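You operate a simulated robot arm through the tools that you are given. There is no shell and no other tool. Be economical: measure what you need, move in short steps, check, and stop when the job is done.

You are at the controls of a simulated two-armed robot. One attempt, no reset.

TASK
Stack the oil filter labelled "90" from the top of the work table on top of the oil filter labelled "120".
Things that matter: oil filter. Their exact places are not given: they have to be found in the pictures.

The check looks at the end state, three seconds after you hand in, the way a careful person would. Anything else that was tipped, shoved, dropped, spilled or broken makes it a failure.

THE ROBOT
Two 7-joint arms with two-finger parallel grippers on one trunk, on a base that drives. Base frame: it is fixed to the floor where the robot stands at the start and does not move with it; the origin is under the middle of the robot, x ahead of it, y to its left, z up. Lengths are in m, angles in rad, forces in N, time in s.
The left shoulder is at the start at [0.07, 0.134, 1.176], the right one opposite. With the tool pointing down near the work surface each hand reaches from about 0.1 to 0.64 m from the robot's upright axis, wherever it stands, measured 20 degrees to its own side. Payload 1.57 kg a hand.
The TCP of each hand is the grasp point between the finger pads, 0.03 m short of the fingertips. In the tool frame z runs along the fingers and y along their closing line. Largest opening 0.08 m; finger width 0.017, thickness 0.012; the body of the gripper, 0.04 by 0.082 m, starts 0.08 m behind the TCP.
Orientation is told as [roll, pitch, yaw] about the base's x, y, z axes, in that order, counted from this pose: with the fingers straight down and closing along the base's y, the tool's x points along the base's -x, its y along +y and its z along -z.

THE INTERFACE
- The arms move only by the tool drive_tool. It takes "left_motion", "right_motion" or both (then of equal length, played together; a hand with none holds still); each is a list of rows, each a list of 7 numbers: the shift along the base's x, y, z in units of 50 mm (1.0 is 50 mm), then the turn, a rotation vector about the base's x, y, z in units of 5 degrees (1.0 is 5 degrees), then the closure in counts, from 0 (fully open) to 255 (shut). In form: [[x, y, z, rx, ry, rz, fingers], ...]. A call has 1 to 12 rows; each row shifts and turns the commanded pose from where the row before left it. A call with a number of a shift or a turn outside -1 to 1 is refused whole. Rows are played at 5 a second. More than 0.05 m and 0.15 rad between two rows, or a gripper value outside its range, and nothing of the call is played. Where a pose cannot be reached the arm comes as near as it can. A force on the tool above 40 N (or 10 N above the force at the start of the call, whichever is more), or a blocked arm, ends the call early, and 0.2 s more pass. Each finger travels about 0.153 m/s and halts on what it meets, pressing with about 29 N; the grip force reading is that of the motor and also rises with nothing between the fingers. The clock runs only during rows and for 0.2 s after the last one: add rows that do not move to give the fingers time. It gives the time, the measured TCP pose, the force on the tool (base axes), the opening and the grip force at its end, in the units of the frame above (readings bear some noise), and new pictures: "views" is both (left out), scene, wrist or none (wrist: the cameras of the hands that moved).
- Cameras (640 x 400 px; columns grow to the right, rows downward): "scene" is now at [0.1364, -0.0065, 1.3976]; the picture's right is [-0.09, -1.00, 0.00], its down [-0.62, 0.06, -0.79] and it looks along [0.78, -0.07, -0.62] (base axes); focal length 263 px, centre (320, 200). "left" rides on the left gripper at [0.072, 0.007, -0.122] in its tool frame; the picture's right is [-0.09, 1.00, 0.00], its down [-0.84, -0.08, -0.54] and it looks along [-0.54, -0.05, 0.84] (tool axes); focal length 238 px, centre (320, 200). "right" rides on the right gripper at [0.072, -0.007, -0.122] in its tool frame; the picture's right is [0.09, 1.00, 0.00], its down [-0.84, 0.08, -0.54] and it looks along [-0.54, 0.05, 0.84] (tool axes); focal length 238 px, centre (320, 200).
- lift_body(by): slides the trunk up (or, below 0, down) by that many m; the arms and the scene camera ride with it, the base frame stays. It gives what a move gives, with no picture.
- roll_base(legs): drives the robot by 1 to 6 legs, each [ahead, left, turn to the left] in m, m and rad, along the robot's own axes; the way and the turn of a leg run together, so that a leg with both is an arc; at most 1.5 m and 3.142 rad a leg. The arms and the cameras ride along, it lands a little off, and it stops where it bumps. It gives what a move gives, and a new picture of the scene camera.
- turn_head(pan, tilt): turns the head with the scene camera to pan (to the left, within 1.501 rad either way) and tilt (down, from -0.506 to 1.204), counted from straight ahead of the robot. It gives what a move gives, and a new picture of the scene camera.
- point_at(camera, pixels): there is no depth. For up to 12 entries [column, row, z] of the newest picture of that camera ("zoom" is the newest enlarged one), the place [x, y] in the base frame at which the ray of that pixel passes the height z, good to about 0.003 m. No time passes.
- enlarge(camera, box): a new picture of the part [left, top, right, bottom] of that camera's present view, enlarged. No time passes.
- finish_job(): hands the job in; it is judged then, once.

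Keep the steps short. Do not move on a guess: measure, check each grasp and each placing, and mend mistakes. In all there are 80 turns and 170 pictures (those below and enlarged ones count). Leave the grippers open and the arms clear of the work at the hand-in unless told otherwise, and finish with a single line.

The tools are called as a command line: name --argument value ..., lists and objects as JSON in quotes. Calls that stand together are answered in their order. drive_tool: Moves the arms, as the interface text tells. Its arguments: {"type":"object","properties":{"left_motion":{"type":"array"},"right_motion":{"type":"array"},"views":{"type":"string","enum":["both","scene","wrist","none"]}},"required":[]} The other tools are called the same way: lift_body (by) slides the trunk up or down; roll_base (legs) drives the base; turn_head (pan, tilt) turns the head that bears the scene camera; point_at (camera, pixels) gives the place at which the rays of pixels pass given heights; enlarge (camera, box) takes an enlarged picture of a part of a camera's view; finish_job () hands the job in.

At the start:

```text
time: 0.0
left_tcp_pos: [0.4399, 0.0904, 1.1756]
left_tcp_rot: [0.0, -0.001, 0.001]
left_ft_force: [-0.2, -0.3, -0.1]
left_opening: 0.08
left_grasp_force: 0.1
right_tcp_pos: [0.4996, -0.2444, 1.1287]
right_tcp_rot: [-0.001, 0.0, 0.001]
right_ft_force: [0.0, 0.3, 0.3]
right_opening: 0.0799
right_grasp_force: 0.0
trunk travel left (down, up): [-0.75, 0.19]
robot x, y, heading: [-0.0021, -0.003, 0.003]
head pan, tilt: [-0.093, 0.667]
```

scene: 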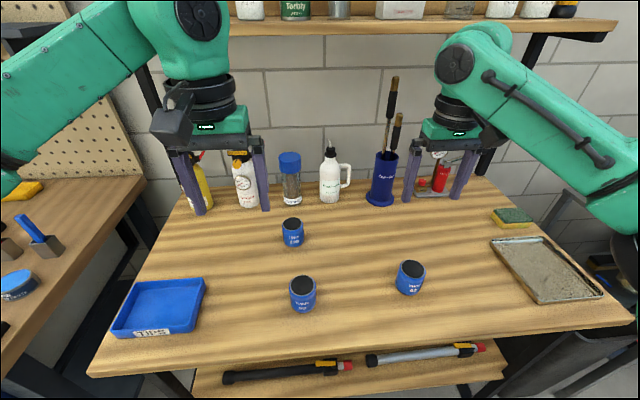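
right: 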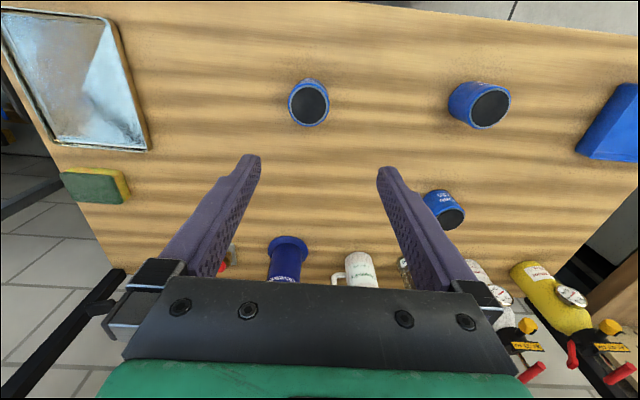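
left: 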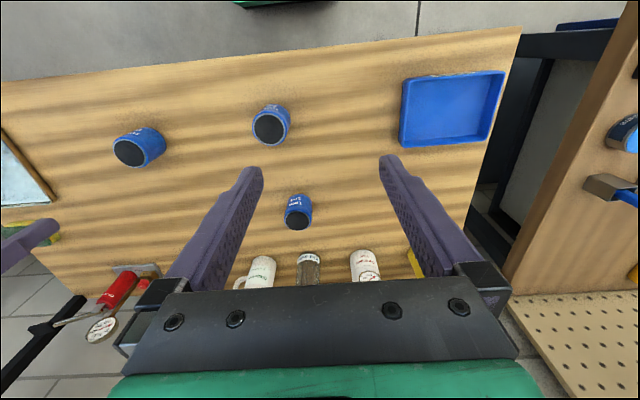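

I see three blue filters at (293,232), (303,293), (410,277). I enlarge to read the labels.

enlarge --camera "scene" --box '[260, 200, 360, 320]'

enlarge --camera "scene" --box '[370, 240, 450, 310]'

```text
3.33 times, centred on (310, 260) of scene
```

zoom: 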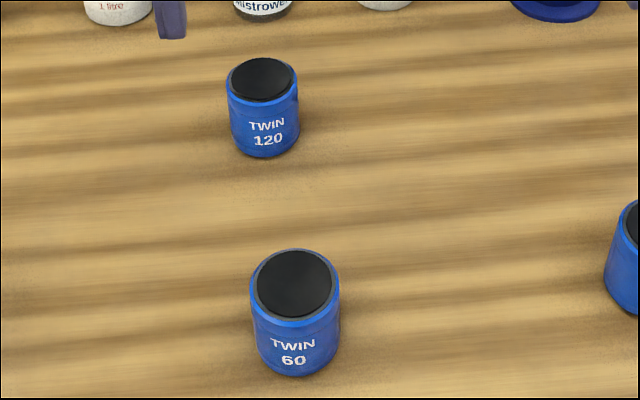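

```text
5.71 times, centred on (410, 275) of scene
```

zoom: 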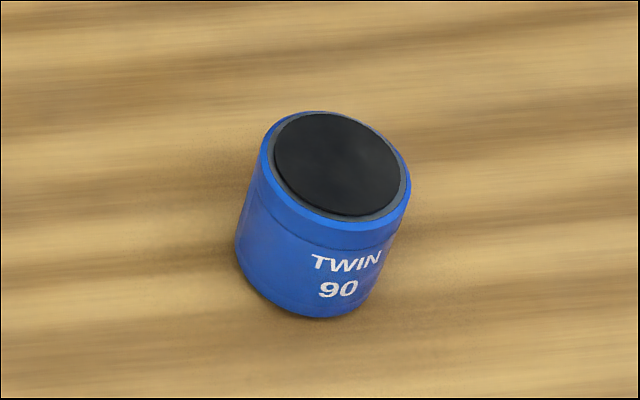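

The filter "90" is the right one and "120" is the far one. I'm measuring both: the front bottom edge, the top centre at trial heights, and the rim sides.

point_at --camera "zoom" --pixels '[[300, 318, 0.82], [337, 163, 0.87], [337, 163, 0.88], [337, 163, 0.89], [337, 163, 0.9], [260, 160, 0.88], [411, 185, 0.88], [337, 111, 0.88], [337, 220, 0.88], [236, 240, 0.82]]'

point_at --camera "scene" --pixels '[[293.5, 247, 0.82], [292.8, 223.6, 0.87], [292.8, 223.6, 0.88], [292.8, 223.6, 0.89], [292.8, 223.6, 0.9], [282.2, 225, 0.88], [303.5, 225, 0.88], [292.8, 217.3, 0.88], [292.8, 230.3, 0.88]]'

point_at --camera "right" --pixels '[[309, 104, 0.87], [309, 104, 0.88], [309, 104, 0.89], [309, 104, 0.9], [452, 217, 0.87], [452, 217, 0.88], [452, 217, 0.89], [452, 217, 0.9]]'

point_at --camera "left" --pixels '[[299, 222, 0.87], [299, 222, 0.88], [299, 222, 0.89], [299, 222, 0.9], [129, 153, 0.87], [129, 153, 0.88], [129, 153, 0.89]]'

```text
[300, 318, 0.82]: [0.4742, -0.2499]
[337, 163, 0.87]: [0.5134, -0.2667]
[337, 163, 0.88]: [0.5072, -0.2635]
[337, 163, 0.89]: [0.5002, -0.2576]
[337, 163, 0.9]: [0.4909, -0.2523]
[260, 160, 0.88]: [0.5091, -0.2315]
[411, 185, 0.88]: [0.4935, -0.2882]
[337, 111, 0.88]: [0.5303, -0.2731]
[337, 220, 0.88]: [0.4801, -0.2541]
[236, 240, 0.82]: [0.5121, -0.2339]
```

```text
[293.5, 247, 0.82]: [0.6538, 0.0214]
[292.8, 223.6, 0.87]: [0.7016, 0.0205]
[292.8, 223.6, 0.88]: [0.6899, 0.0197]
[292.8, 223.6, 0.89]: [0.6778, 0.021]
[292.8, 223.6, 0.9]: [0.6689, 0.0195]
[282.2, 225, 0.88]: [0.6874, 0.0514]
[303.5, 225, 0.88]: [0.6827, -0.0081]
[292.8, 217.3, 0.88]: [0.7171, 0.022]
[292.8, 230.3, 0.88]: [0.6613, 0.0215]
```

```text
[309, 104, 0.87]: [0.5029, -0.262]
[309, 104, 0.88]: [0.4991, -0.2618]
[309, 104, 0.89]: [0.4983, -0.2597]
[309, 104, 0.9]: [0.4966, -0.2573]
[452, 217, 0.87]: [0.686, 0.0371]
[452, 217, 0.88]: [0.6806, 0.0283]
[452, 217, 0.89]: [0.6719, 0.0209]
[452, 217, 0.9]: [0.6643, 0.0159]
```

```text
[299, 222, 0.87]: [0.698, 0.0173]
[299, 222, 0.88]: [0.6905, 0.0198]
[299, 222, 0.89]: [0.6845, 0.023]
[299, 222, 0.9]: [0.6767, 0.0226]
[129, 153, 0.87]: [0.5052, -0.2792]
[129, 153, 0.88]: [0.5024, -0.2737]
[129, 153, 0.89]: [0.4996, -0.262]
```

Top is at z≈0.888 and the diameter ≈0.058. "90" centre is ≈(0.500,-0.260) and "120" centre ≈(0.682,0.021). I move the right hand above "90" with the fingers still clear of it, to check alignment.

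drive_tool --right_motion '[[0, -0.3, -0.8, 0, 0, 0, 0], [0, 0, -0.8, 0, 0, 0, 0], [0, 0, -0.8, 0, 0, 0, 0], [0, 0, -0.8, 0, 0, 0, 0], [0, 0, 0, 0, 0, 0, 0]]'

```text
time: 1.2
left_tcp_pos: [0.4408, 0.0914, 1.1759]
left_tcp_rot: [0.0, 0.0, 0.0]
left_ft_force: [-0.6, 0.3, 0.0]
left_opening: 0.0801
left_grasp_force: 0.1
right_tcp_pos: [0.4983, -0.259, 0.9687]
right_tcp_rot: [0.0, 0.0, 0.0]
right_ft_force: [-0.6, 0.6, 0.3]
right_opening: 0.0798
right_grasp_force: 0.1
trunk travel left (down, up): [-0.75, 0.19]
robot x, y, heading: [0.0044, -0.0041, 0.003]
head pan, tilt: [-0.093, 0.667]
```

scene: 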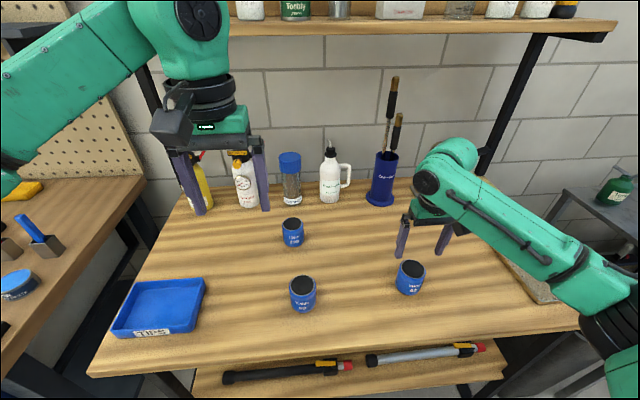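
right: 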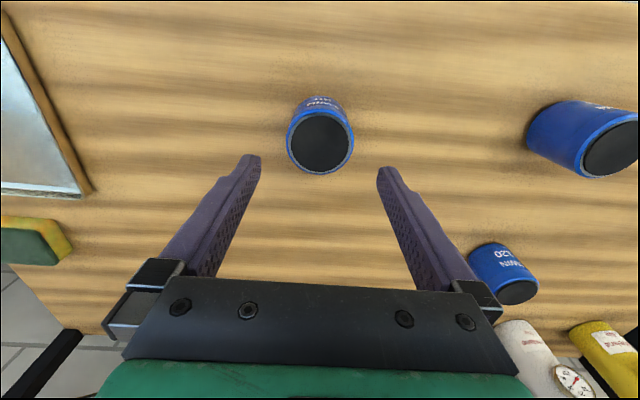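

The filter's top centre is at (320,143) in the wrist view. I measure it closer up.

point_at --camera "right" --pixels '[[320, 143, 0.888], [287, 140, 0.888], [354, 143, 0.888], [320, 112, 0.888], [320, 175, 0.888], [517, 291, 0.888], [312, 98, 0.82]]'

enlarge --camera "right" --box '[240, 80, 400, 180]'

```text
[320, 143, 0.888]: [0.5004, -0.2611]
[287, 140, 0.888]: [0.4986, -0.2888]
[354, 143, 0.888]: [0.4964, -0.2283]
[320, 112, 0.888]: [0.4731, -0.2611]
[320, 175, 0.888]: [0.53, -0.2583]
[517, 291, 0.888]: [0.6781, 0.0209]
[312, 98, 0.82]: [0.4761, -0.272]
```

```text
4.00 times, centred on (320, 130) of right
```

zoom: 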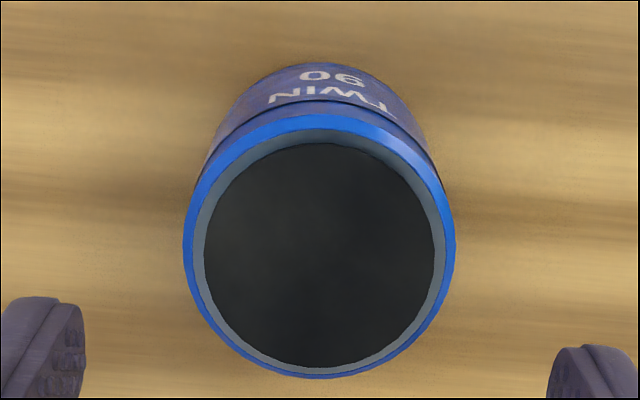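

Aligned (centre ≈0.501,-0.260, diameter 0.06). I descend to z≈0.868 with open fingers.

drive_tool --right_motion '[[0.05, 0, -0.7, 0, 0, 0, 0], [0, 0, -0.7, 0, 0, 0, 0], [0, 0, -0.6, 0, 0, 0, 0], [0, 0, 0, 0, 0, 0, 0]]'

```text
time: 2.2
left_tcp_pos: [0.4402, 0.0905, 1.1754]
left_tcp_rot: [0.002, -0.001, 0.0]
left_ft_force: [0.1, -0.2, 0.6]
left_opening: 0.08
left_grasp_force: 0.0
right_tcp_pos: [0.501, -0.2594, 0.8694]
right_tcp_rot: [-0.002, -0.001, 0.001]
right_ft_force: [0.3, 0.4, -0.4]
right_opening: 0.0799
right_grasp_force: 0.2
trunk travel left (down, up): [-0.75, 0.19]
robot x, y, heading: [-0.0011, -0.002, 0.005]
head pan, tilt: [-0.093, 0.667]
```

scene: 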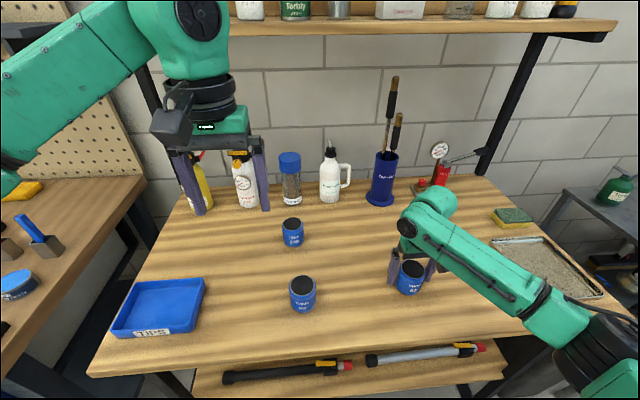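
right: 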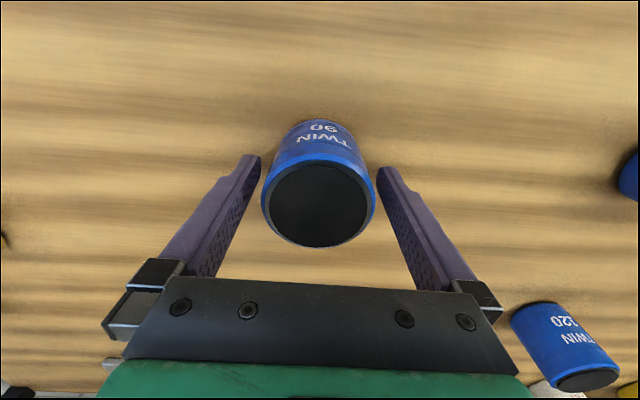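

The filter sits between the pads. I close and give the fingers time.

drive_tool --right_motion '[[0, 0, 0, 0, 0, 0, 100], [0, 0, 0, 0, 0, 0, 180], [0, 0, 0, 0, 0, 0, 255], [0, 0, 0, 0, 0, 0, 255]]' --views "wrist"

```text
time: 3.2
left_tcp_pos: [0.4396, 0.0899, 1.176]
left_tcp_rot: [-0.002, 0.0, 0.0]
left_ft_force: [0.0, 0.0, -0.5]
left_opening: 0.0801
left_grasp_force: 0.1
right_tcp_pos: [0.5023, -0.259, 0.8698]
right_tcp_rot: [0.001, 0.0, -0.001]
right_ft_force: [-0.5, 0.7, 0.0]
right_opening: 0.0591
right_grasp_force: 28.7
trunk travel left (down, up): [-0.75, 0.19]
robot x, y, heading: [0.002, -0.0027, 0.003]
head pan, tilt: [-0.093, 0.667]
```

right: 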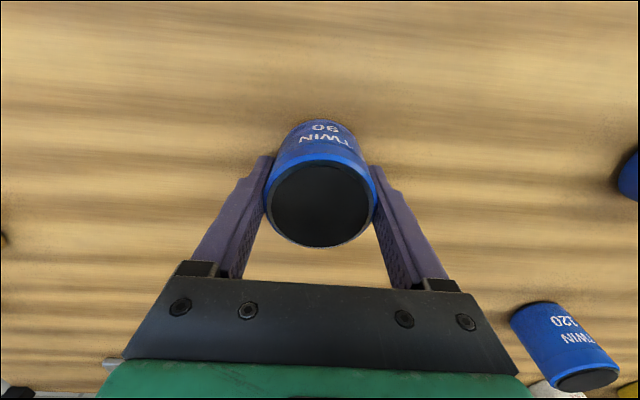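

Gripped at 0.059 m with 28.7 N. I lift straight up by 0.15.

drive_tool --right_motion '[[0, 0, 0.4, 0, 0, 0, 255], [0, 0, 0.6, 0, 0, 0, 255], [0, 0, 0.7, 0, 0, 0, 255], [0, 0, 0.7, 0, 0, 0, 255], [0, 0, 0.6, 0, 0, 0, 255], [0, 0, 0, 0, 0, 0, 255]]'

```text
time: 4.6
left_tcp_pos: [0.4413, 0.0898, 1.1756]
left_tcp_rot: [-0.002, 0.0, 0.001]
left_ft_force: [0.6, -0.3, -0.2]
left_opening: 0.08
left_grasp_force: 0.1
right_tcp_pos: [0.5025, -0.2611, 1.0189]
right_tcp_rot: [0.001, 0.001, 0.001]
right_ft_force: [-0.4, -0.3, -2.0]
right_opening: 0.0592
right_grasp_force: 29.4
trunk travel left (down, up): [-0.75, 0.19]
robot x, y, heading: [0.0026, -0.0014, -0.001]
head pan, tilt: [-0.093, 0.667]
```

scene: 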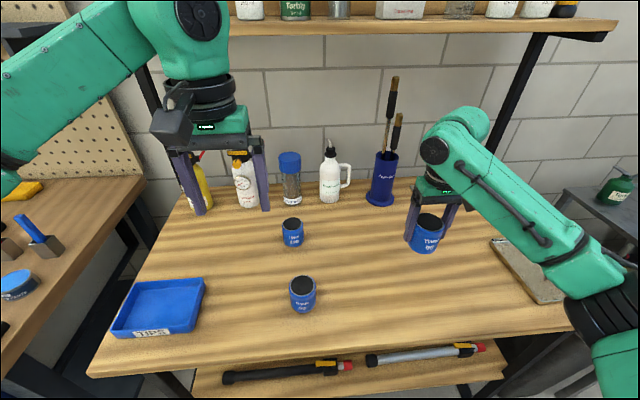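
right: 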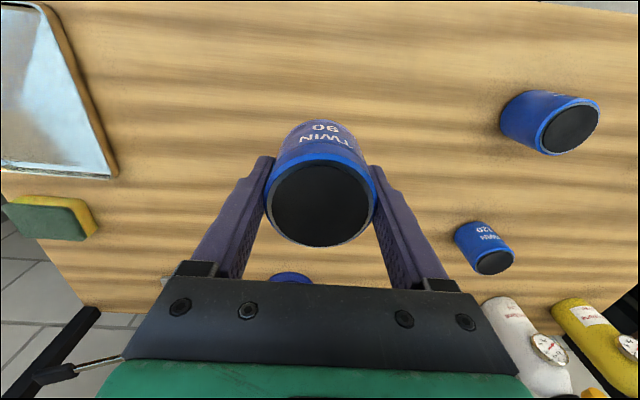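

Held firmly. "120" is beyond comfortable reach from here, so the base should move a bit ahead and left. First I look down to see what room there is.

turn_head --pan 0.4 --tilt 1.2

turn_head --pan -0.093 --tilt 1.0

```text
time: 5.6
left_tcp_pos: [0.4409, 0.0897, 1.1755]
left_tcp_rot: [0.001, 0.001, 0.002]
left_ft_force: [0.1, 0.2, -0.7]
left_opening: 0.0798
left_grasp_force: 0.0
right_tcp_pos: [0.502, -0.2617, 1.0192]
right_tcp_rot: [0.0, 0.001, -0.001]
right_ft_force: [-0.2, 0.1, -2.9]
right_opening: 0.0595
right_grasp_force: 28.5
trunk travel left (down, up): [-0.75, 0.19]
robot x, y, heading: [-0.0034, -0.0009, -0.004]
head pan, tilt: [0.4, 1.201]
```

scene: 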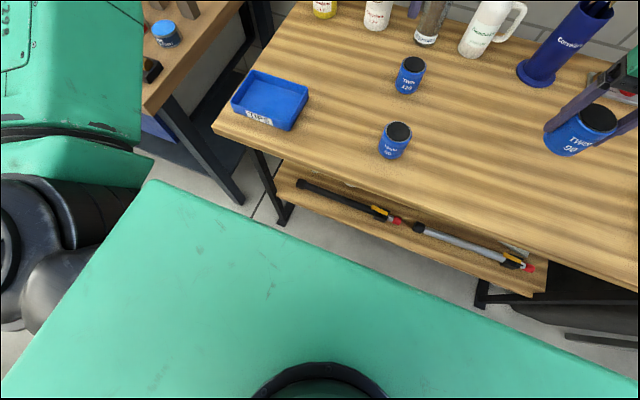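

```text
time: 6.5
left_tcp_pos: [0.441, 0.0902, 1.1757]
left_tcp_rot: [0.001, 0.001, 0.001]
left_ft_force: [-0.4, -0.2, -0.1]
left_opening: 0.08
left_grasp_force: 0.1
right_tcp_pos: [0.5021, -0.2604, 1.0186]
right_tcp_rot: [0.001, 0.001, 0.0]
right_ft_force: [0.0, -0.7, -2.1]
right_opening: 0.0593
right_grasp_force: 29.0
trunk travel left (down, up): [-0.75, 0.19]
robot x, y, heading: [0.002, -0.0033, 0.001]
head pan, tilt: [-0.093, 1.0]
```

scene: 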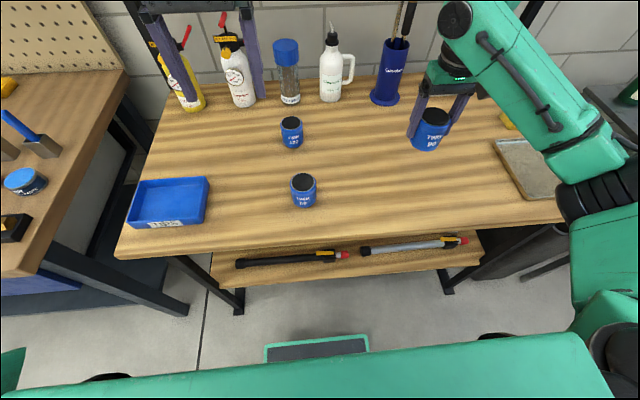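

I measure the gap: robot's front tray (315,336) against the table leg foot (238,313), and the bench foot at left (187,314).

point_at --camera "scene" --pixels '[[315, 336, 0.1], [315, 336, 0.3], [315, 336, 0.5], [238, 313, 0.0], [450, 293, 0.0], [187, 314, 0.0], [315, 245, 0.82], [120, 258, 0.82], [500, 334, 0.2], [105, 375, 0.2], [345, 278, 0.3]]'

```text
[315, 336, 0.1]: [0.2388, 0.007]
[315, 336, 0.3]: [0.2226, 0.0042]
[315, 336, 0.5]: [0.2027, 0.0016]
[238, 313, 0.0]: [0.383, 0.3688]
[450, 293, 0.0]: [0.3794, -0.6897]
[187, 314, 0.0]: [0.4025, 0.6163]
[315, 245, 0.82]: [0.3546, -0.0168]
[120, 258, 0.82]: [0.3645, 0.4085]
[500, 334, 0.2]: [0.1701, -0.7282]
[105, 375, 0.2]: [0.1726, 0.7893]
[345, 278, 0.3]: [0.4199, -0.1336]
```

Front of the robot is at x≈0.24 and the table edge at ≈0.355, so 0.08 ahead is safe. I move the left hand aside (back, left, up) first, so the arms don't cross.

drive_tool --left_motion '[[-0.3, 0.7, 0.3, 0, 0, 0, 0], [-0.4, 0.8, 0.3, 0, 0, 0, 0], [-0.4, 0.8, 0.3, 0, 0, 0, 0], [-0.4, 0.7, 0.3, 0, 0, 0, 0], [0, 0, 0, 0, 0, 0, 0]]' --views "none"

roll_base --legs '[[0.08, 0.06, 0]]'

```text
time: 7.7
left_tcp_pos: [0.3661, 0.2406, 1.2336]
left_tcp_rot: [-0.001, 0.002, -0.001]
left_ft_force: [0.4, -0.3, 0.5]
left_opening: 0.0801
left_grasp_force: 0.0
right_tcp_pos: [0.5028, -0.2613, 1.0176]
right_tcp_rot: [0.0, 0.003, 0.0]
right_ft_force: [0.5, 0.7, -2.2]
right_opening: 0.0593
right_grasp_force: 29.2
trunk travel left (down, up): [-0.75, 0.19]
robot x, y, heading: [-0.0002, 0.0023, 0.001]
head pan, tilt: [-0.093, 1.0]
```

```text
time: 8.8
left_tcp_pos: [0.4442, 0.3001, 1.233]
left_tcp_rot: [0.002, -0.003, 0.001]
left_ft_force: [-0.5, -0.2, 0.4]
left_opening: 0.0801
left_grasp_force: 0.0
right_tcp_pos: [0.5815, -0.2014, 1.019]
right_tcp_rot: [0.001, -0.001, -0.002]
right_ft_force: [-0.1, -0.7, -2.3]
right_opening: 0.0593
right_grasp_force: 29.5
trunk travel left (down, up): [-0.75, 0.19]
robot x, y, heading: [0.0829, 0.0603, 0.003]
head pan, tilt: [-0.093, 1.0]
```

scene: 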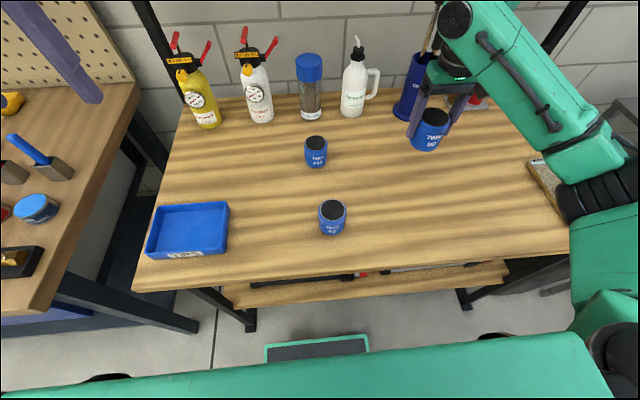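

Landed fine. I enlarge "120" from the scene camera to re-measure it.

enlarge --camera "scene" --box '[284, 125, 348, 175]'

```text
8.00 times, centred on (316, 150) of scene
```

zoom: 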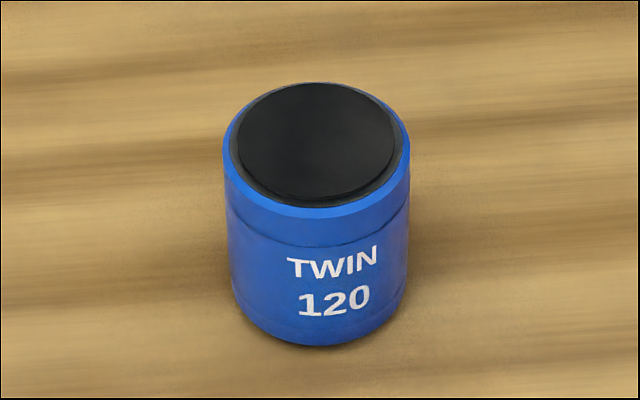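

point_at --camera "zoom" --pixels '[[316, 147, 0.888], [316, 147, 0.888], [222, 160, 0.888], [411, 145, 0.888], [316, 82, 0.888], [316, 214, 0.888], [315, 347, 0.82]]'

drive_tool --right_motion '[[0, 0.8, 0, 0, 0, 0, 255], [0, 0.8, 0, 0, 0, 0, 255], [0.2, 0.8, 0, 0, 0, 0, 255], [0.2, 0.6, 0, 0, 0, 0, 255], [0, 0, 0, 0, 0, 0, 255]]'

```text
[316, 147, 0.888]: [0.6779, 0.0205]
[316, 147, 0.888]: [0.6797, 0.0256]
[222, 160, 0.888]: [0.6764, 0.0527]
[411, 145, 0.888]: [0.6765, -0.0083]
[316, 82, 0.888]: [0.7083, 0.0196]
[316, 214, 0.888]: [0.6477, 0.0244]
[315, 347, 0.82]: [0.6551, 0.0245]
```

```text
time: 10.0
left_tcp_pos: [0.4448, 0.3011, 1.234]
left_tcp_rot: [0.0, -0.001, 0.001]
left_ft_force: [-0.2, -0.4, 0.4]
left_opening: 0.08
left_grasp_force: 0.1
right_tcp_pos: [0.6025, -0.0502, 1.0195]
right_tcp_rot: [0.001, 0.0, 0.0]
right_ft_force: [0.7, 0.1, -2.3]
right_opening: 0.0592
right_grasp_force: 28.5
trunk travel left (down, up): [-0.75, 0.19]
robot x, y, heading: [0.0785, 0.0594, 0.002]
head pan, tilt: [-0.093, 1.0]
```

scene: 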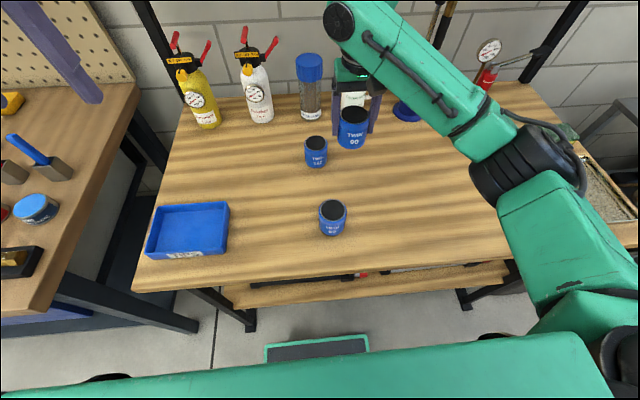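
right: 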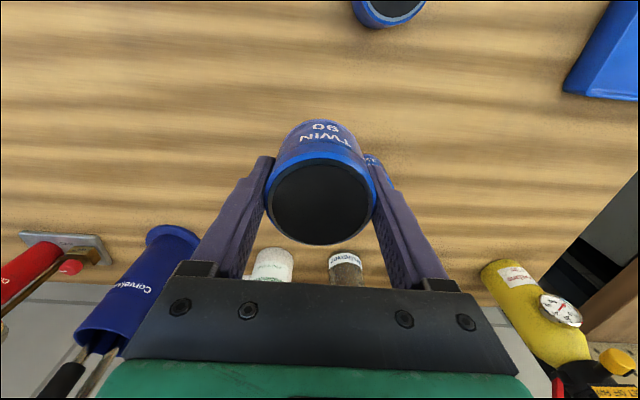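

"120" centre ≈(0.679,0.022). I move over it by (+0.077,+0.072), still high up (held filter's bottom at ≈0.97).

drive_tool --right_motion '[[0.5, 0.5, 0, 0, 0, 0, 255], [0.5, 0.5, 0, 0, 0, 0, 255], [0.53, 0.44, 0, 0, 0, 0, 255], [0, 0, 0, 0, 0, 0, 255], [0, 0, 0, 0, 0, 0, 255]]'

```text
time: 11.2
left_tcp_pos: [0.445, 0.3015, 1.2334]
left_tcp_rot: [0.0, 0.0, 0.001]
left_ft_force: [0.1, 0.3, -0.5]
left_opening: 0.0804
left_grasp_force: 0.0
right_tcp_pos: [0.6727, 0.0196, 1.0197]
right_tcp_rot: [0.001, -0.002, 0.001]
right_ft_force: [-0.6, 0.8, -0.3]
right_opening: 0.0595
right_grasp_force: 29.1
right hand out of reach, approached as far as the arm can: row 3
trunk travel left (down, up): [-0.75, 0.19]
robot x, y, heading: [0.0804, 0.0618, -0.002]
head pan, tilt: [-0.093, 1.0]
```

scene: 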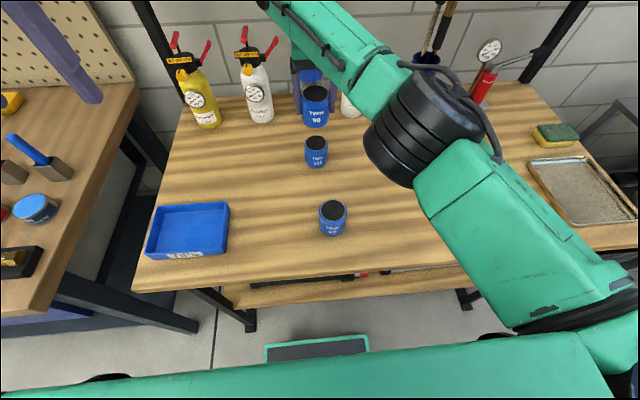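
right: 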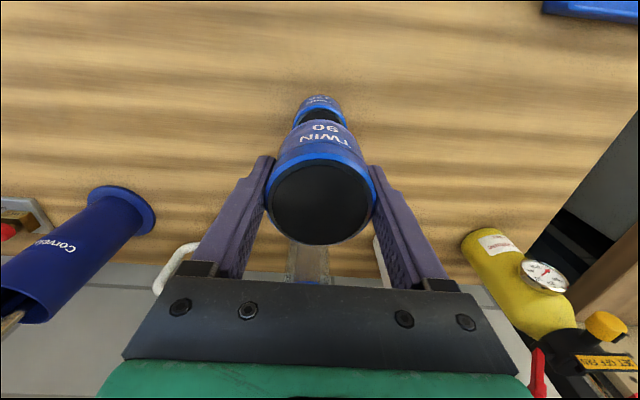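

It ended 6 mm short, at the edge of reach. I back off 0.04, then roll the base 0.03 more ahead and 0.04 left to gain margin.

drive_tool --right_motion '[[-0.5, -0.4, 0, 0, 0, 0, 255], [-0.5, -0.4, 0, 0, 0, 0, 255], [0, 0, 0, 0, 0, 0, 255]]' --views "none"

roll_base --legs '[[0.03, 0.04, 0]]'

```text
time: 12.0
left_tcp_pos: [0.4456, 0.3052, 1.2336]
left_tcp_rot: [-0.001, 0.001, 0.002]
left_ft_force: [0.8, 0.2, -0.2]
left_opening: 0.0802
left_grasp_force: 0.2
right_tcp_pos: [0.6227, -0.0172, 1.0181]
right_tcp_rot: [-0.004, 0.001, 0.001]
right_ft_force: [-0.6, 0.9, -2.1]
right_opening: 0.0595
right_grasp_force: 28.6
trunk travel left (down, up): [-0.75, 0.19]
robot x, y, heading: [0.0797, 0.0608, -0.004]
head pan, tilt: [-0.093, 1.0]
```

```text
time: 13.0
left_tcp_pos: [0.4714, 0.3341, 1.2373]
left_tcp_rot: [0.005, -0.003, 0.0]
left_ft_force: [0.4, -0.3, 1.0]
left_opening: 0.0799
left_grasp_force: 0.0
right_tcp_pos: [0.6505, 0.0149, 1.0204]
right_tcp_rot: [0.004, -0.003, -0.001]
right_ft_force: [0.2, -0.1, -1.4]
right_opening: 0.0592
right_grasp_force: 29.1
trunk travel left (down, up): [-0.75, 0.19]
robot x, y, heading: [0.1046, 0.099, -0.001]
head pan, tilt: [-0.093, 1.0]
```

scene: 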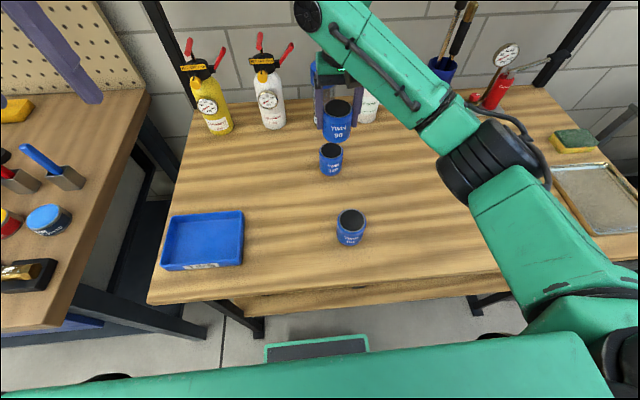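

I re-measure "120" from this new spot while waiting for a settled pose reading.

drive_tool --right_motion '[[0, 0, 0, 0, 0, 0, 255], [0, 0, 0, 0, 0, 0, 255]]' --views "none"

enlarge --camera "scene" --box '[291, 90, 371, 190]'

```text
time: 13.6
left_tcp_pos: [0.474, 0.3396, 1.2353]
left_tcp_rot: [0.002, -0.003, 0.001]
left_ft_force: [-1.2, -0.1, 0.2]
left_opening: 0.0797
left_grasp_force: 0.0
right_tcp_pos: [0.6515, 0.0178, 1.0192]
right_tcp_rot: [0.0, -0.001, -0.001]
right_ft_force: [-0.4, -0.1, -0.7]
right_opening: 0.0591
right_grasp_force: 29.3
trunk travel left (down, up): [-0.75, 0.19]
robot x, y, heading: [0.1105, 0.0985, -0.002]
head pan, tilt: [-0.093, 1.0]
```

```text
4.00 times, centred on (331, 140) of scene
```

zoom: 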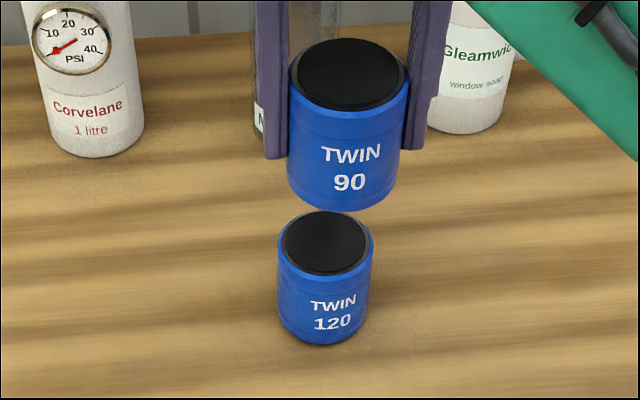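

point_at --camera "zoom" --pixels '[[278, 248, 0.888], [373, 243, 0.888], [325, 210, 0.888], [325, 280, 0.888], [325, 245, 0.888], [325, 344, 0.82], [348, 77, 1.038], [289, 80, 1.038], [409, 80, 1.038], [348, 38, 1.038], [348, 118, 1.038]]'

point_at --camera "zoom" --pixels '[[278, 248, 0.888], [373, 243, 0.888], [325, 210, 0.888], [325, 280, 0.888], [325, 245, 0.888], [325, 344, 0.82], [348, 77, 1.038], [289, 80, 1.038], [409, 80, 1.038], [348, 38, 1.038], [348, 118, 1.038]]'

```text
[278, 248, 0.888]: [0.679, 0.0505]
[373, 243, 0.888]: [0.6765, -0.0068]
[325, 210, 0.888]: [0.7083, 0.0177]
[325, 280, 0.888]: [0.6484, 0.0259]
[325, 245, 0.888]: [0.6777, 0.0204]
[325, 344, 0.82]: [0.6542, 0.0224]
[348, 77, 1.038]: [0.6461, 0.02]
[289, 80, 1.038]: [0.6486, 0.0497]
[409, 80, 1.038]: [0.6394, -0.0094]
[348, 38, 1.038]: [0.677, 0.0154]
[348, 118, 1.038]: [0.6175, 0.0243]
```

```text
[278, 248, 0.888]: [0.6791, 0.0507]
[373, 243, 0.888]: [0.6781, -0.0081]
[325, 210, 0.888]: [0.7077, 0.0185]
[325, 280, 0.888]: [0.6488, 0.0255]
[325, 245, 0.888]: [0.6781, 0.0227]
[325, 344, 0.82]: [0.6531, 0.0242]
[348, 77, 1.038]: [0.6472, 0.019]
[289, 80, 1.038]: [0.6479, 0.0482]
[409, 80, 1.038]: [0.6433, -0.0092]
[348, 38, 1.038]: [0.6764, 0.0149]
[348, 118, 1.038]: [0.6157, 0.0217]
```

"120" is at (0.678,0.0217). The held one appears at (0.647,0.0195), with the TCP at (0.6515,0.018). I shift +0.028,+0.003 and lower to z≈0.965 (bottom ≈25 mm above "120"), then check.

drive_tool --right_motion '[[0.28, 0.06, 0, 0, 0, 0, 255], [0.28, 0, 0, 0, 0, 0, 255], [0, 0, -0.5, 0, 0, 0, 255], [0, 0, -0.58, 0, 0, 0, 255], [0, 0, 0, 0, 0, 0, 255], [0, 0, 0, 0, 0, 0, 255]]'

enlarge --camera "scene" --box '[291, 90, 371, 190]'

```text
time: 15.0
left_tcp_pos: [0.4753, 0.3419, 1.2348]
left_tcp_rot: [0.001, 0.0, 0.0]
left_ft_force: [0.4, -0.4, 0.7]
left_opening: 0.0801
left_grasp_force: 0.0
right_tcp_pos: [0.6816, 0.0208, 0.9651]
right_tcp_rot: [0.001, 0.0, 0.001]
right_ft_force: [-0.2, 0.4, -2.1]
right_opening: 0.0593
right_grasp_force: 29.1
trunk travel left (down, up): [-0.75, 0.19]
robot x, y, heading: [0.1112, 0.097, -0.003]
head pan, tilt: [-0.093, 1.0]
```

scene: 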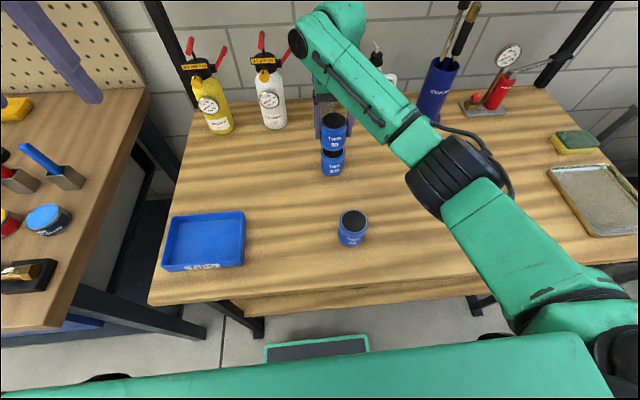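
right: 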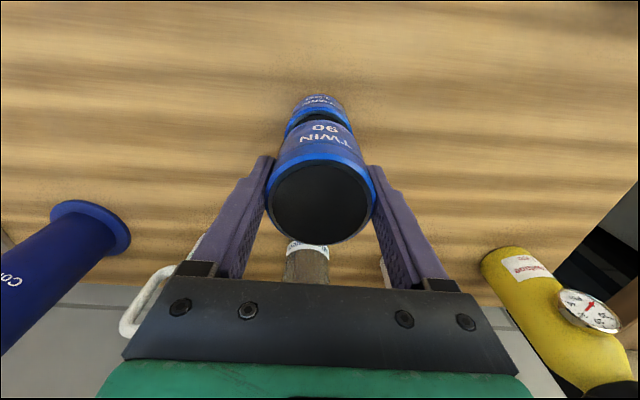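

```text
4.00 times, centred on (331, 140) of scene
```

zoom: 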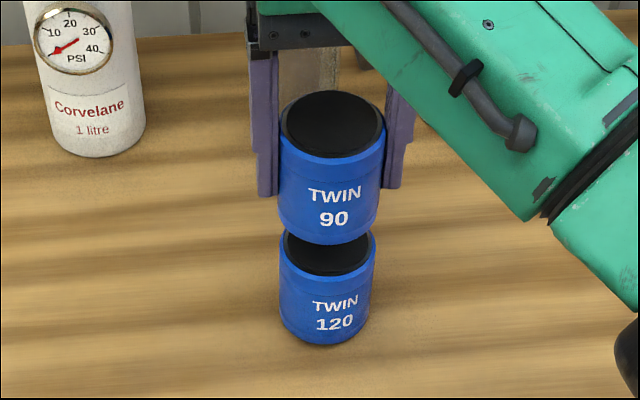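

point_at --camera "zoom" --pixels '[[279, 128, 0.984], [386, 126, 0.984], [333, 90, 0.984], [333, 163, 0.984], [279, 250, 0.888], [375, 243, 0.888], [328, 281, 0.888], [326, 345, 0.82]]'

point_at --camera "right" --pixels '[[284, 131, 0.888], [352, 131, 0.888], [320, 95, 0.82], [267, 195, 0.984], [376, 195, 0.984]]'

enlarge --camera "right" --box '[240, 80, 400, 180]'

```text
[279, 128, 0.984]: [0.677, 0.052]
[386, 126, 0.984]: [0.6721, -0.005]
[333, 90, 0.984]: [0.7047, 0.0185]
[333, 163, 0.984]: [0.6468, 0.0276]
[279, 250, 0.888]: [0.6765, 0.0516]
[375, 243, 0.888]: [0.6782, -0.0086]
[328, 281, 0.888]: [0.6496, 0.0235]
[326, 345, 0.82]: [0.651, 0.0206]
```

```text
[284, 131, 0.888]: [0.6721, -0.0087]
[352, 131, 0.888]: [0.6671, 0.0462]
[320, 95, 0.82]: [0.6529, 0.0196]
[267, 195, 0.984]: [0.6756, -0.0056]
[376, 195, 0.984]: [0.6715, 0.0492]
```

```text
4.00 times, centred on (320, 130) of right
```

zoom: 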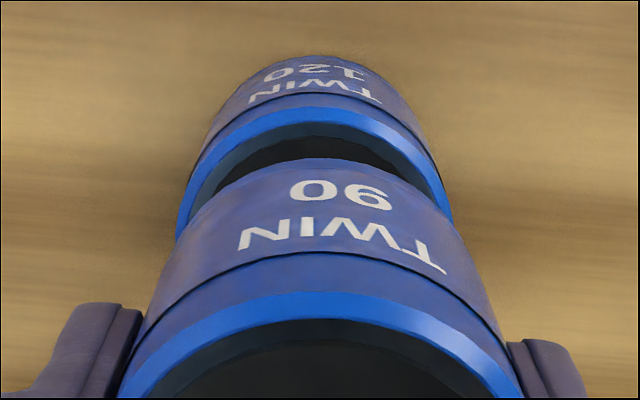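

point_at --camera "zoom" --pixels '[[315, 106, 0.888], [315, 106, 0.888], [320, 291, 0.984], [320, 291, 0.984], [315, 157, 0.915], [177, 240, 0.888], [453, 222, 0.888], [118, 398, 0.984], [524, 398, 0.984]]'

```text
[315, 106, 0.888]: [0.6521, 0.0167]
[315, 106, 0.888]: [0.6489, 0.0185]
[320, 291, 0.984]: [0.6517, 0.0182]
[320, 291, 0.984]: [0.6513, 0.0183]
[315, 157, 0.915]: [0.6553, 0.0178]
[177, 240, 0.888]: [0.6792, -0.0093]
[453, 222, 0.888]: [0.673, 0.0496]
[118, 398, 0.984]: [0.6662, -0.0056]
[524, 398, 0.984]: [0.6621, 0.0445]
```

Both views agree within ~2 mm. I lower slowly by 0.022 to near contact.

drive_tool --right_motion '[[0, -0.02, -0.15, 0, 0, 0, 255], [0, 0, -0.15, 0, 0, 0, 255], [0, 0, -0.14, 0, 0, 0, 255], [0, 0, 0, 0, 0, 0, 255], [0, 0, 0, 0, 0, 0, 255]]' --views "none"

enlarge --camera "scene" --box '[291, 100, 371, 190]'

enlarge --camera "right" --box '[240, 80, 400, 180]'

```text
time: 16.2
left_tcp_pos: [0.4749, 0.341, 1.2359]
left_tcp_rot: [-0.001, 0.001, -0.001]
left_ft_force: [0.4, 0.2, -0.5]
left_opening: 0.0799
left_grasp_force: 0.0
right_tcp_pos: [0.6807, 0.0193, 0.9416]
right_tcp_rot: [0.0, 0.002, 0.001]
right_ft_force: [1.5, 0.7, 0.7]
right_opening: 0.0595
right_grasp_force: 28.7
trunk travel left (down, up): [-0.75, 0.19]
robot x, y, heading: [0.108, 0.098, -0.001]
head pan, tilt: [-0.093, 1.0]
```

```text
4.44 times, centred on (331, 145) of scene
```

zoom: 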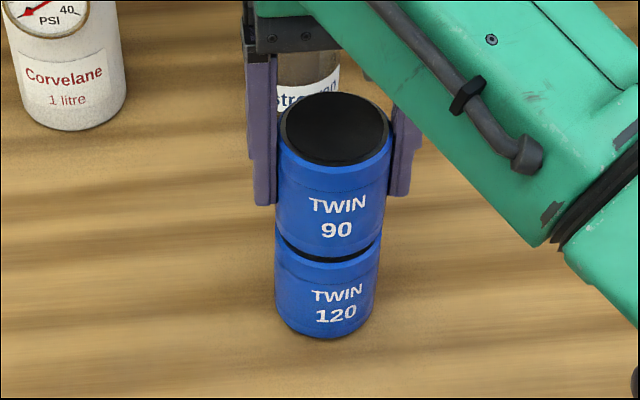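

```text
4.00 times, centred on (320, 130) of right
```

zoom: 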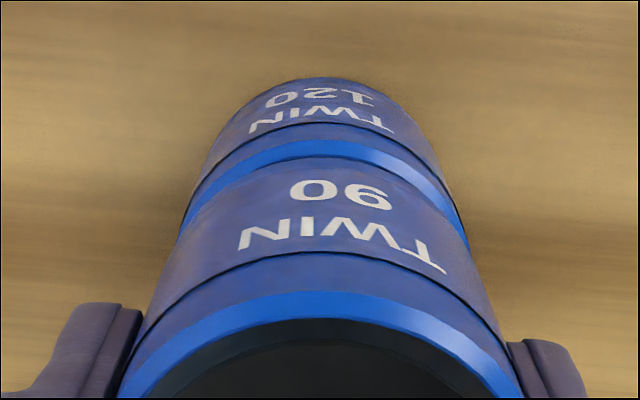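

Aligned and just touching (z force rose from −2 to ≈0.7). I lower 1–2 mm more to confirm contact.

drive_tool --right_motion '[[0, 0, -0.03, 0, 0, 0, 255], [0, 0, 0, 0, 0, 0, 255]]' --views "none"

```text
time: 16.8
left_tcp_pos: [0.4745, 0.34, 1.2347]
left_tcp_rot: [0.0, -0.002, 0.0]
left_ft_force: [-0.2, 0.4, -0.1]
left_opening: 0.0799
left_grasp_force: 0.1
right_tcp_pos: [0.6801, 0.0199, 0.9417]
right_tcp_rot: [0.0, -0.002, 0.001]
right_ft_force: [2.1, -3.0, 7.5]
right_opening: 0.0592
right_grasp_force: 28.8
trunk travel left (down, up): [-0.75, 0.19]
robot x, y, heading: [0.1093, 0.0987, 0.001]
head pan, tilt: [-0.093, 1.0]
```

Contact is confirmed (7.5 N). I ease back 1 mm and open the fingers gently.

drive_tool --right_motion '[[0, 0, 0.02, 0, 0, 0, 255], [0, 0, 0, 0, 0, 0, 60], [0, 0, 0, 0, 0, 0, 30], [0, 0, 0, 0, 0, 0, 0], [0, 0, 0, 0, 0, 0, 0]]'

enlarge --camera "scene" --box '[291, 100, 371, 190]'

```text
time: 18.0
left_tcp_pos: [0.4757, 0.3405, 1.2348]
left_tcp_rot: [-0.001, -0.003, 0.001]
left_ft_force: [-1.1, 0.1, 0.2]
left_opening: 0.0802
left_grasp_force: 0.1
right_tcp_pos: [0.6802, 0.0209, 0.9422]
right_tcp_rot: [-0.002, 0.002, -0.001]
right_ft_force: [-0.3, -0.5, -0.3]
right_opening: 0.08
right_grasp_force: 0.0
trunk travel left (down, up): [-0.75, 0.19]
robot x, y, heading: [0.1096, 0.1026, 0.002]
head pan, tilt: [-0.093, 1.0]
```

scene: 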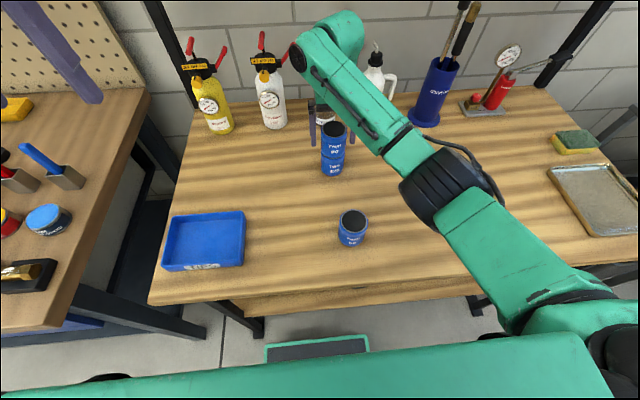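
right: 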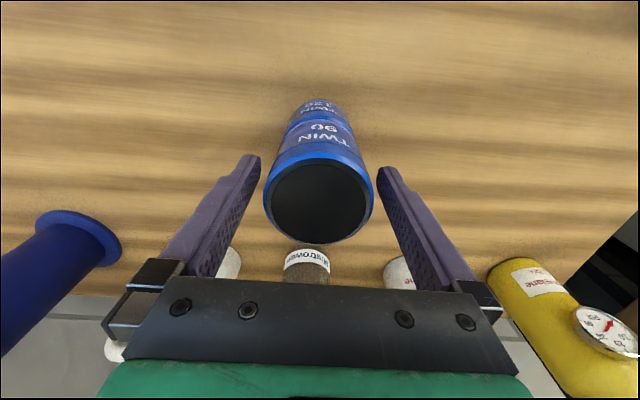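

```text
4.44 times, centred on (331, 145) of scene
```

zoom: 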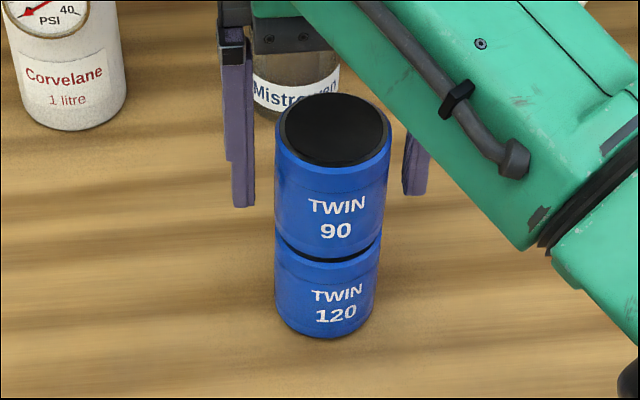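

The stack stands with the fingers free on both sides. I lift straight up 0.1, then draw back.

drive_tool --right_motion '[[0, 0, 0.4, 0, 0, 0, 0], [0, 0, 0.5, 0, 0, 0, 0], [0, 0, 0.6, 0, 0, 0, 0], [0, 0, 0.5, 0, 0, 0, 0], [-0.6, -0.6, 0.3, 0, 0, 0, 0], [-0.6, -0.8, 0.3, 0, 0, 0, 0], [-0.6, -0.8, 0, 0, 0, 0, 0], [-0.6, -0.8, 0, 0, 0, 0, 0], [0, -0.8, 0, 0, 0, 0, 0], [0, 0, 0, 0, 0, 0, 0]]'

enlarge --camera "scene" --box '[281, 90, 381, 190]'

```text
refused: row 6 steps farther than a row can; nothing moved
```

```text
4.00 times, centred on (331, 140) of scene
```

zoom: 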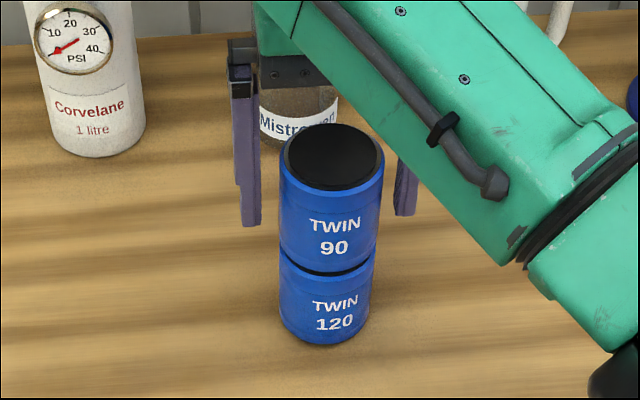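

A row was too long, so nothing moved. I repeat with shorter ones.

drive_tool --right_motion '[[0, 0, 0.4, 0, 0, 0, 0], [0, 0, 0.5, 0, 0, 0, 0], [0, 0, 0.6, 0, 0, 0, 0], [0, 0, 0.6, 0, 0, 0, 0], [-0.5, -0.5, 0.2, 0, 0, 0, 0], [-0.5, -0.7, 0.2, 0, 0, 0, 0], [-0.5, -0.7, 0, 0, 0, 0, 0], [-0.5, -0.7, 0, 0, 0, 0, 0], [0, -0.8, 0, 0, 0, 0, 0], [0, 0, 0, 0, 0, 0, 0]]'

enlarge --camera "scene" --box '[281, 90, 381, 190]'

```text
time: 20.2
left_tcp_pos: [0.4747, 0.3424, 1.2337]
left_tcp_rot: [0.0, 0.0, 0.002]
left_ft_force: [0.5, 0.4, -0.1]
left_opening: 0.0799
left_grasp_force: 0.1
right_tcp_pos: [0.5824, -0.1492, 1.0688]
right_tcp_rot: [-0.004, 0.001, 0.0]
right_ft_force: [0.0, 0.2, -0.3]
right_opening: 0.08
right_grasp_force: 0.2
trunk travel left (down, up): [-0.75, 0.19]
robot x, y, heading: [0.1071, 0.0984, -0.001]
head pan, tilt: [-0.093, 1.0]
```

scene: 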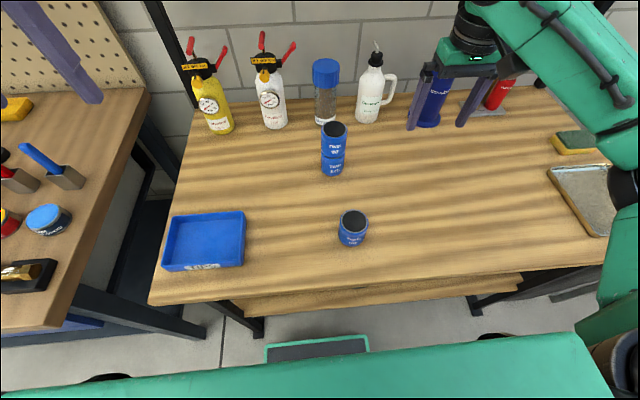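
right: 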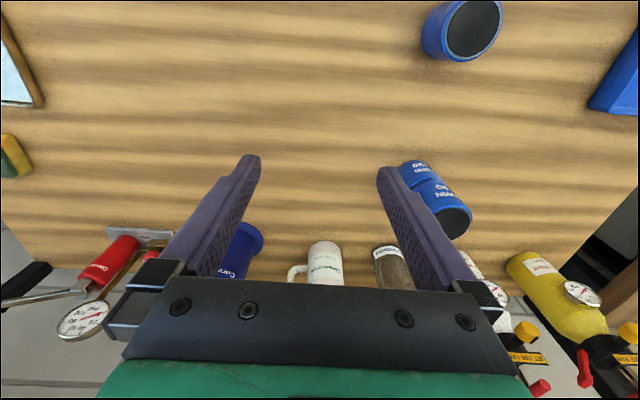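

```text
4.00 times, centred on (331, 140) of scene
```

zoom: 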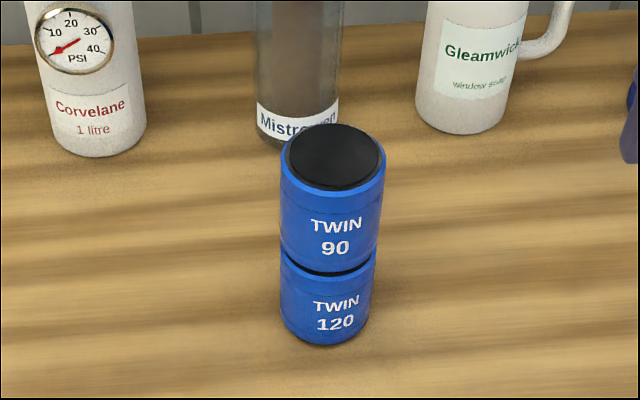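

The stack stands straight, nothing else moved, the grippers are open and the arms are clear. I hand in.

finish_job

```text
The job is handed in.
```

The oil filter "90" now stands on top of the oil filter "120", with both grippers open, the arms clear and nothing else disturbed.
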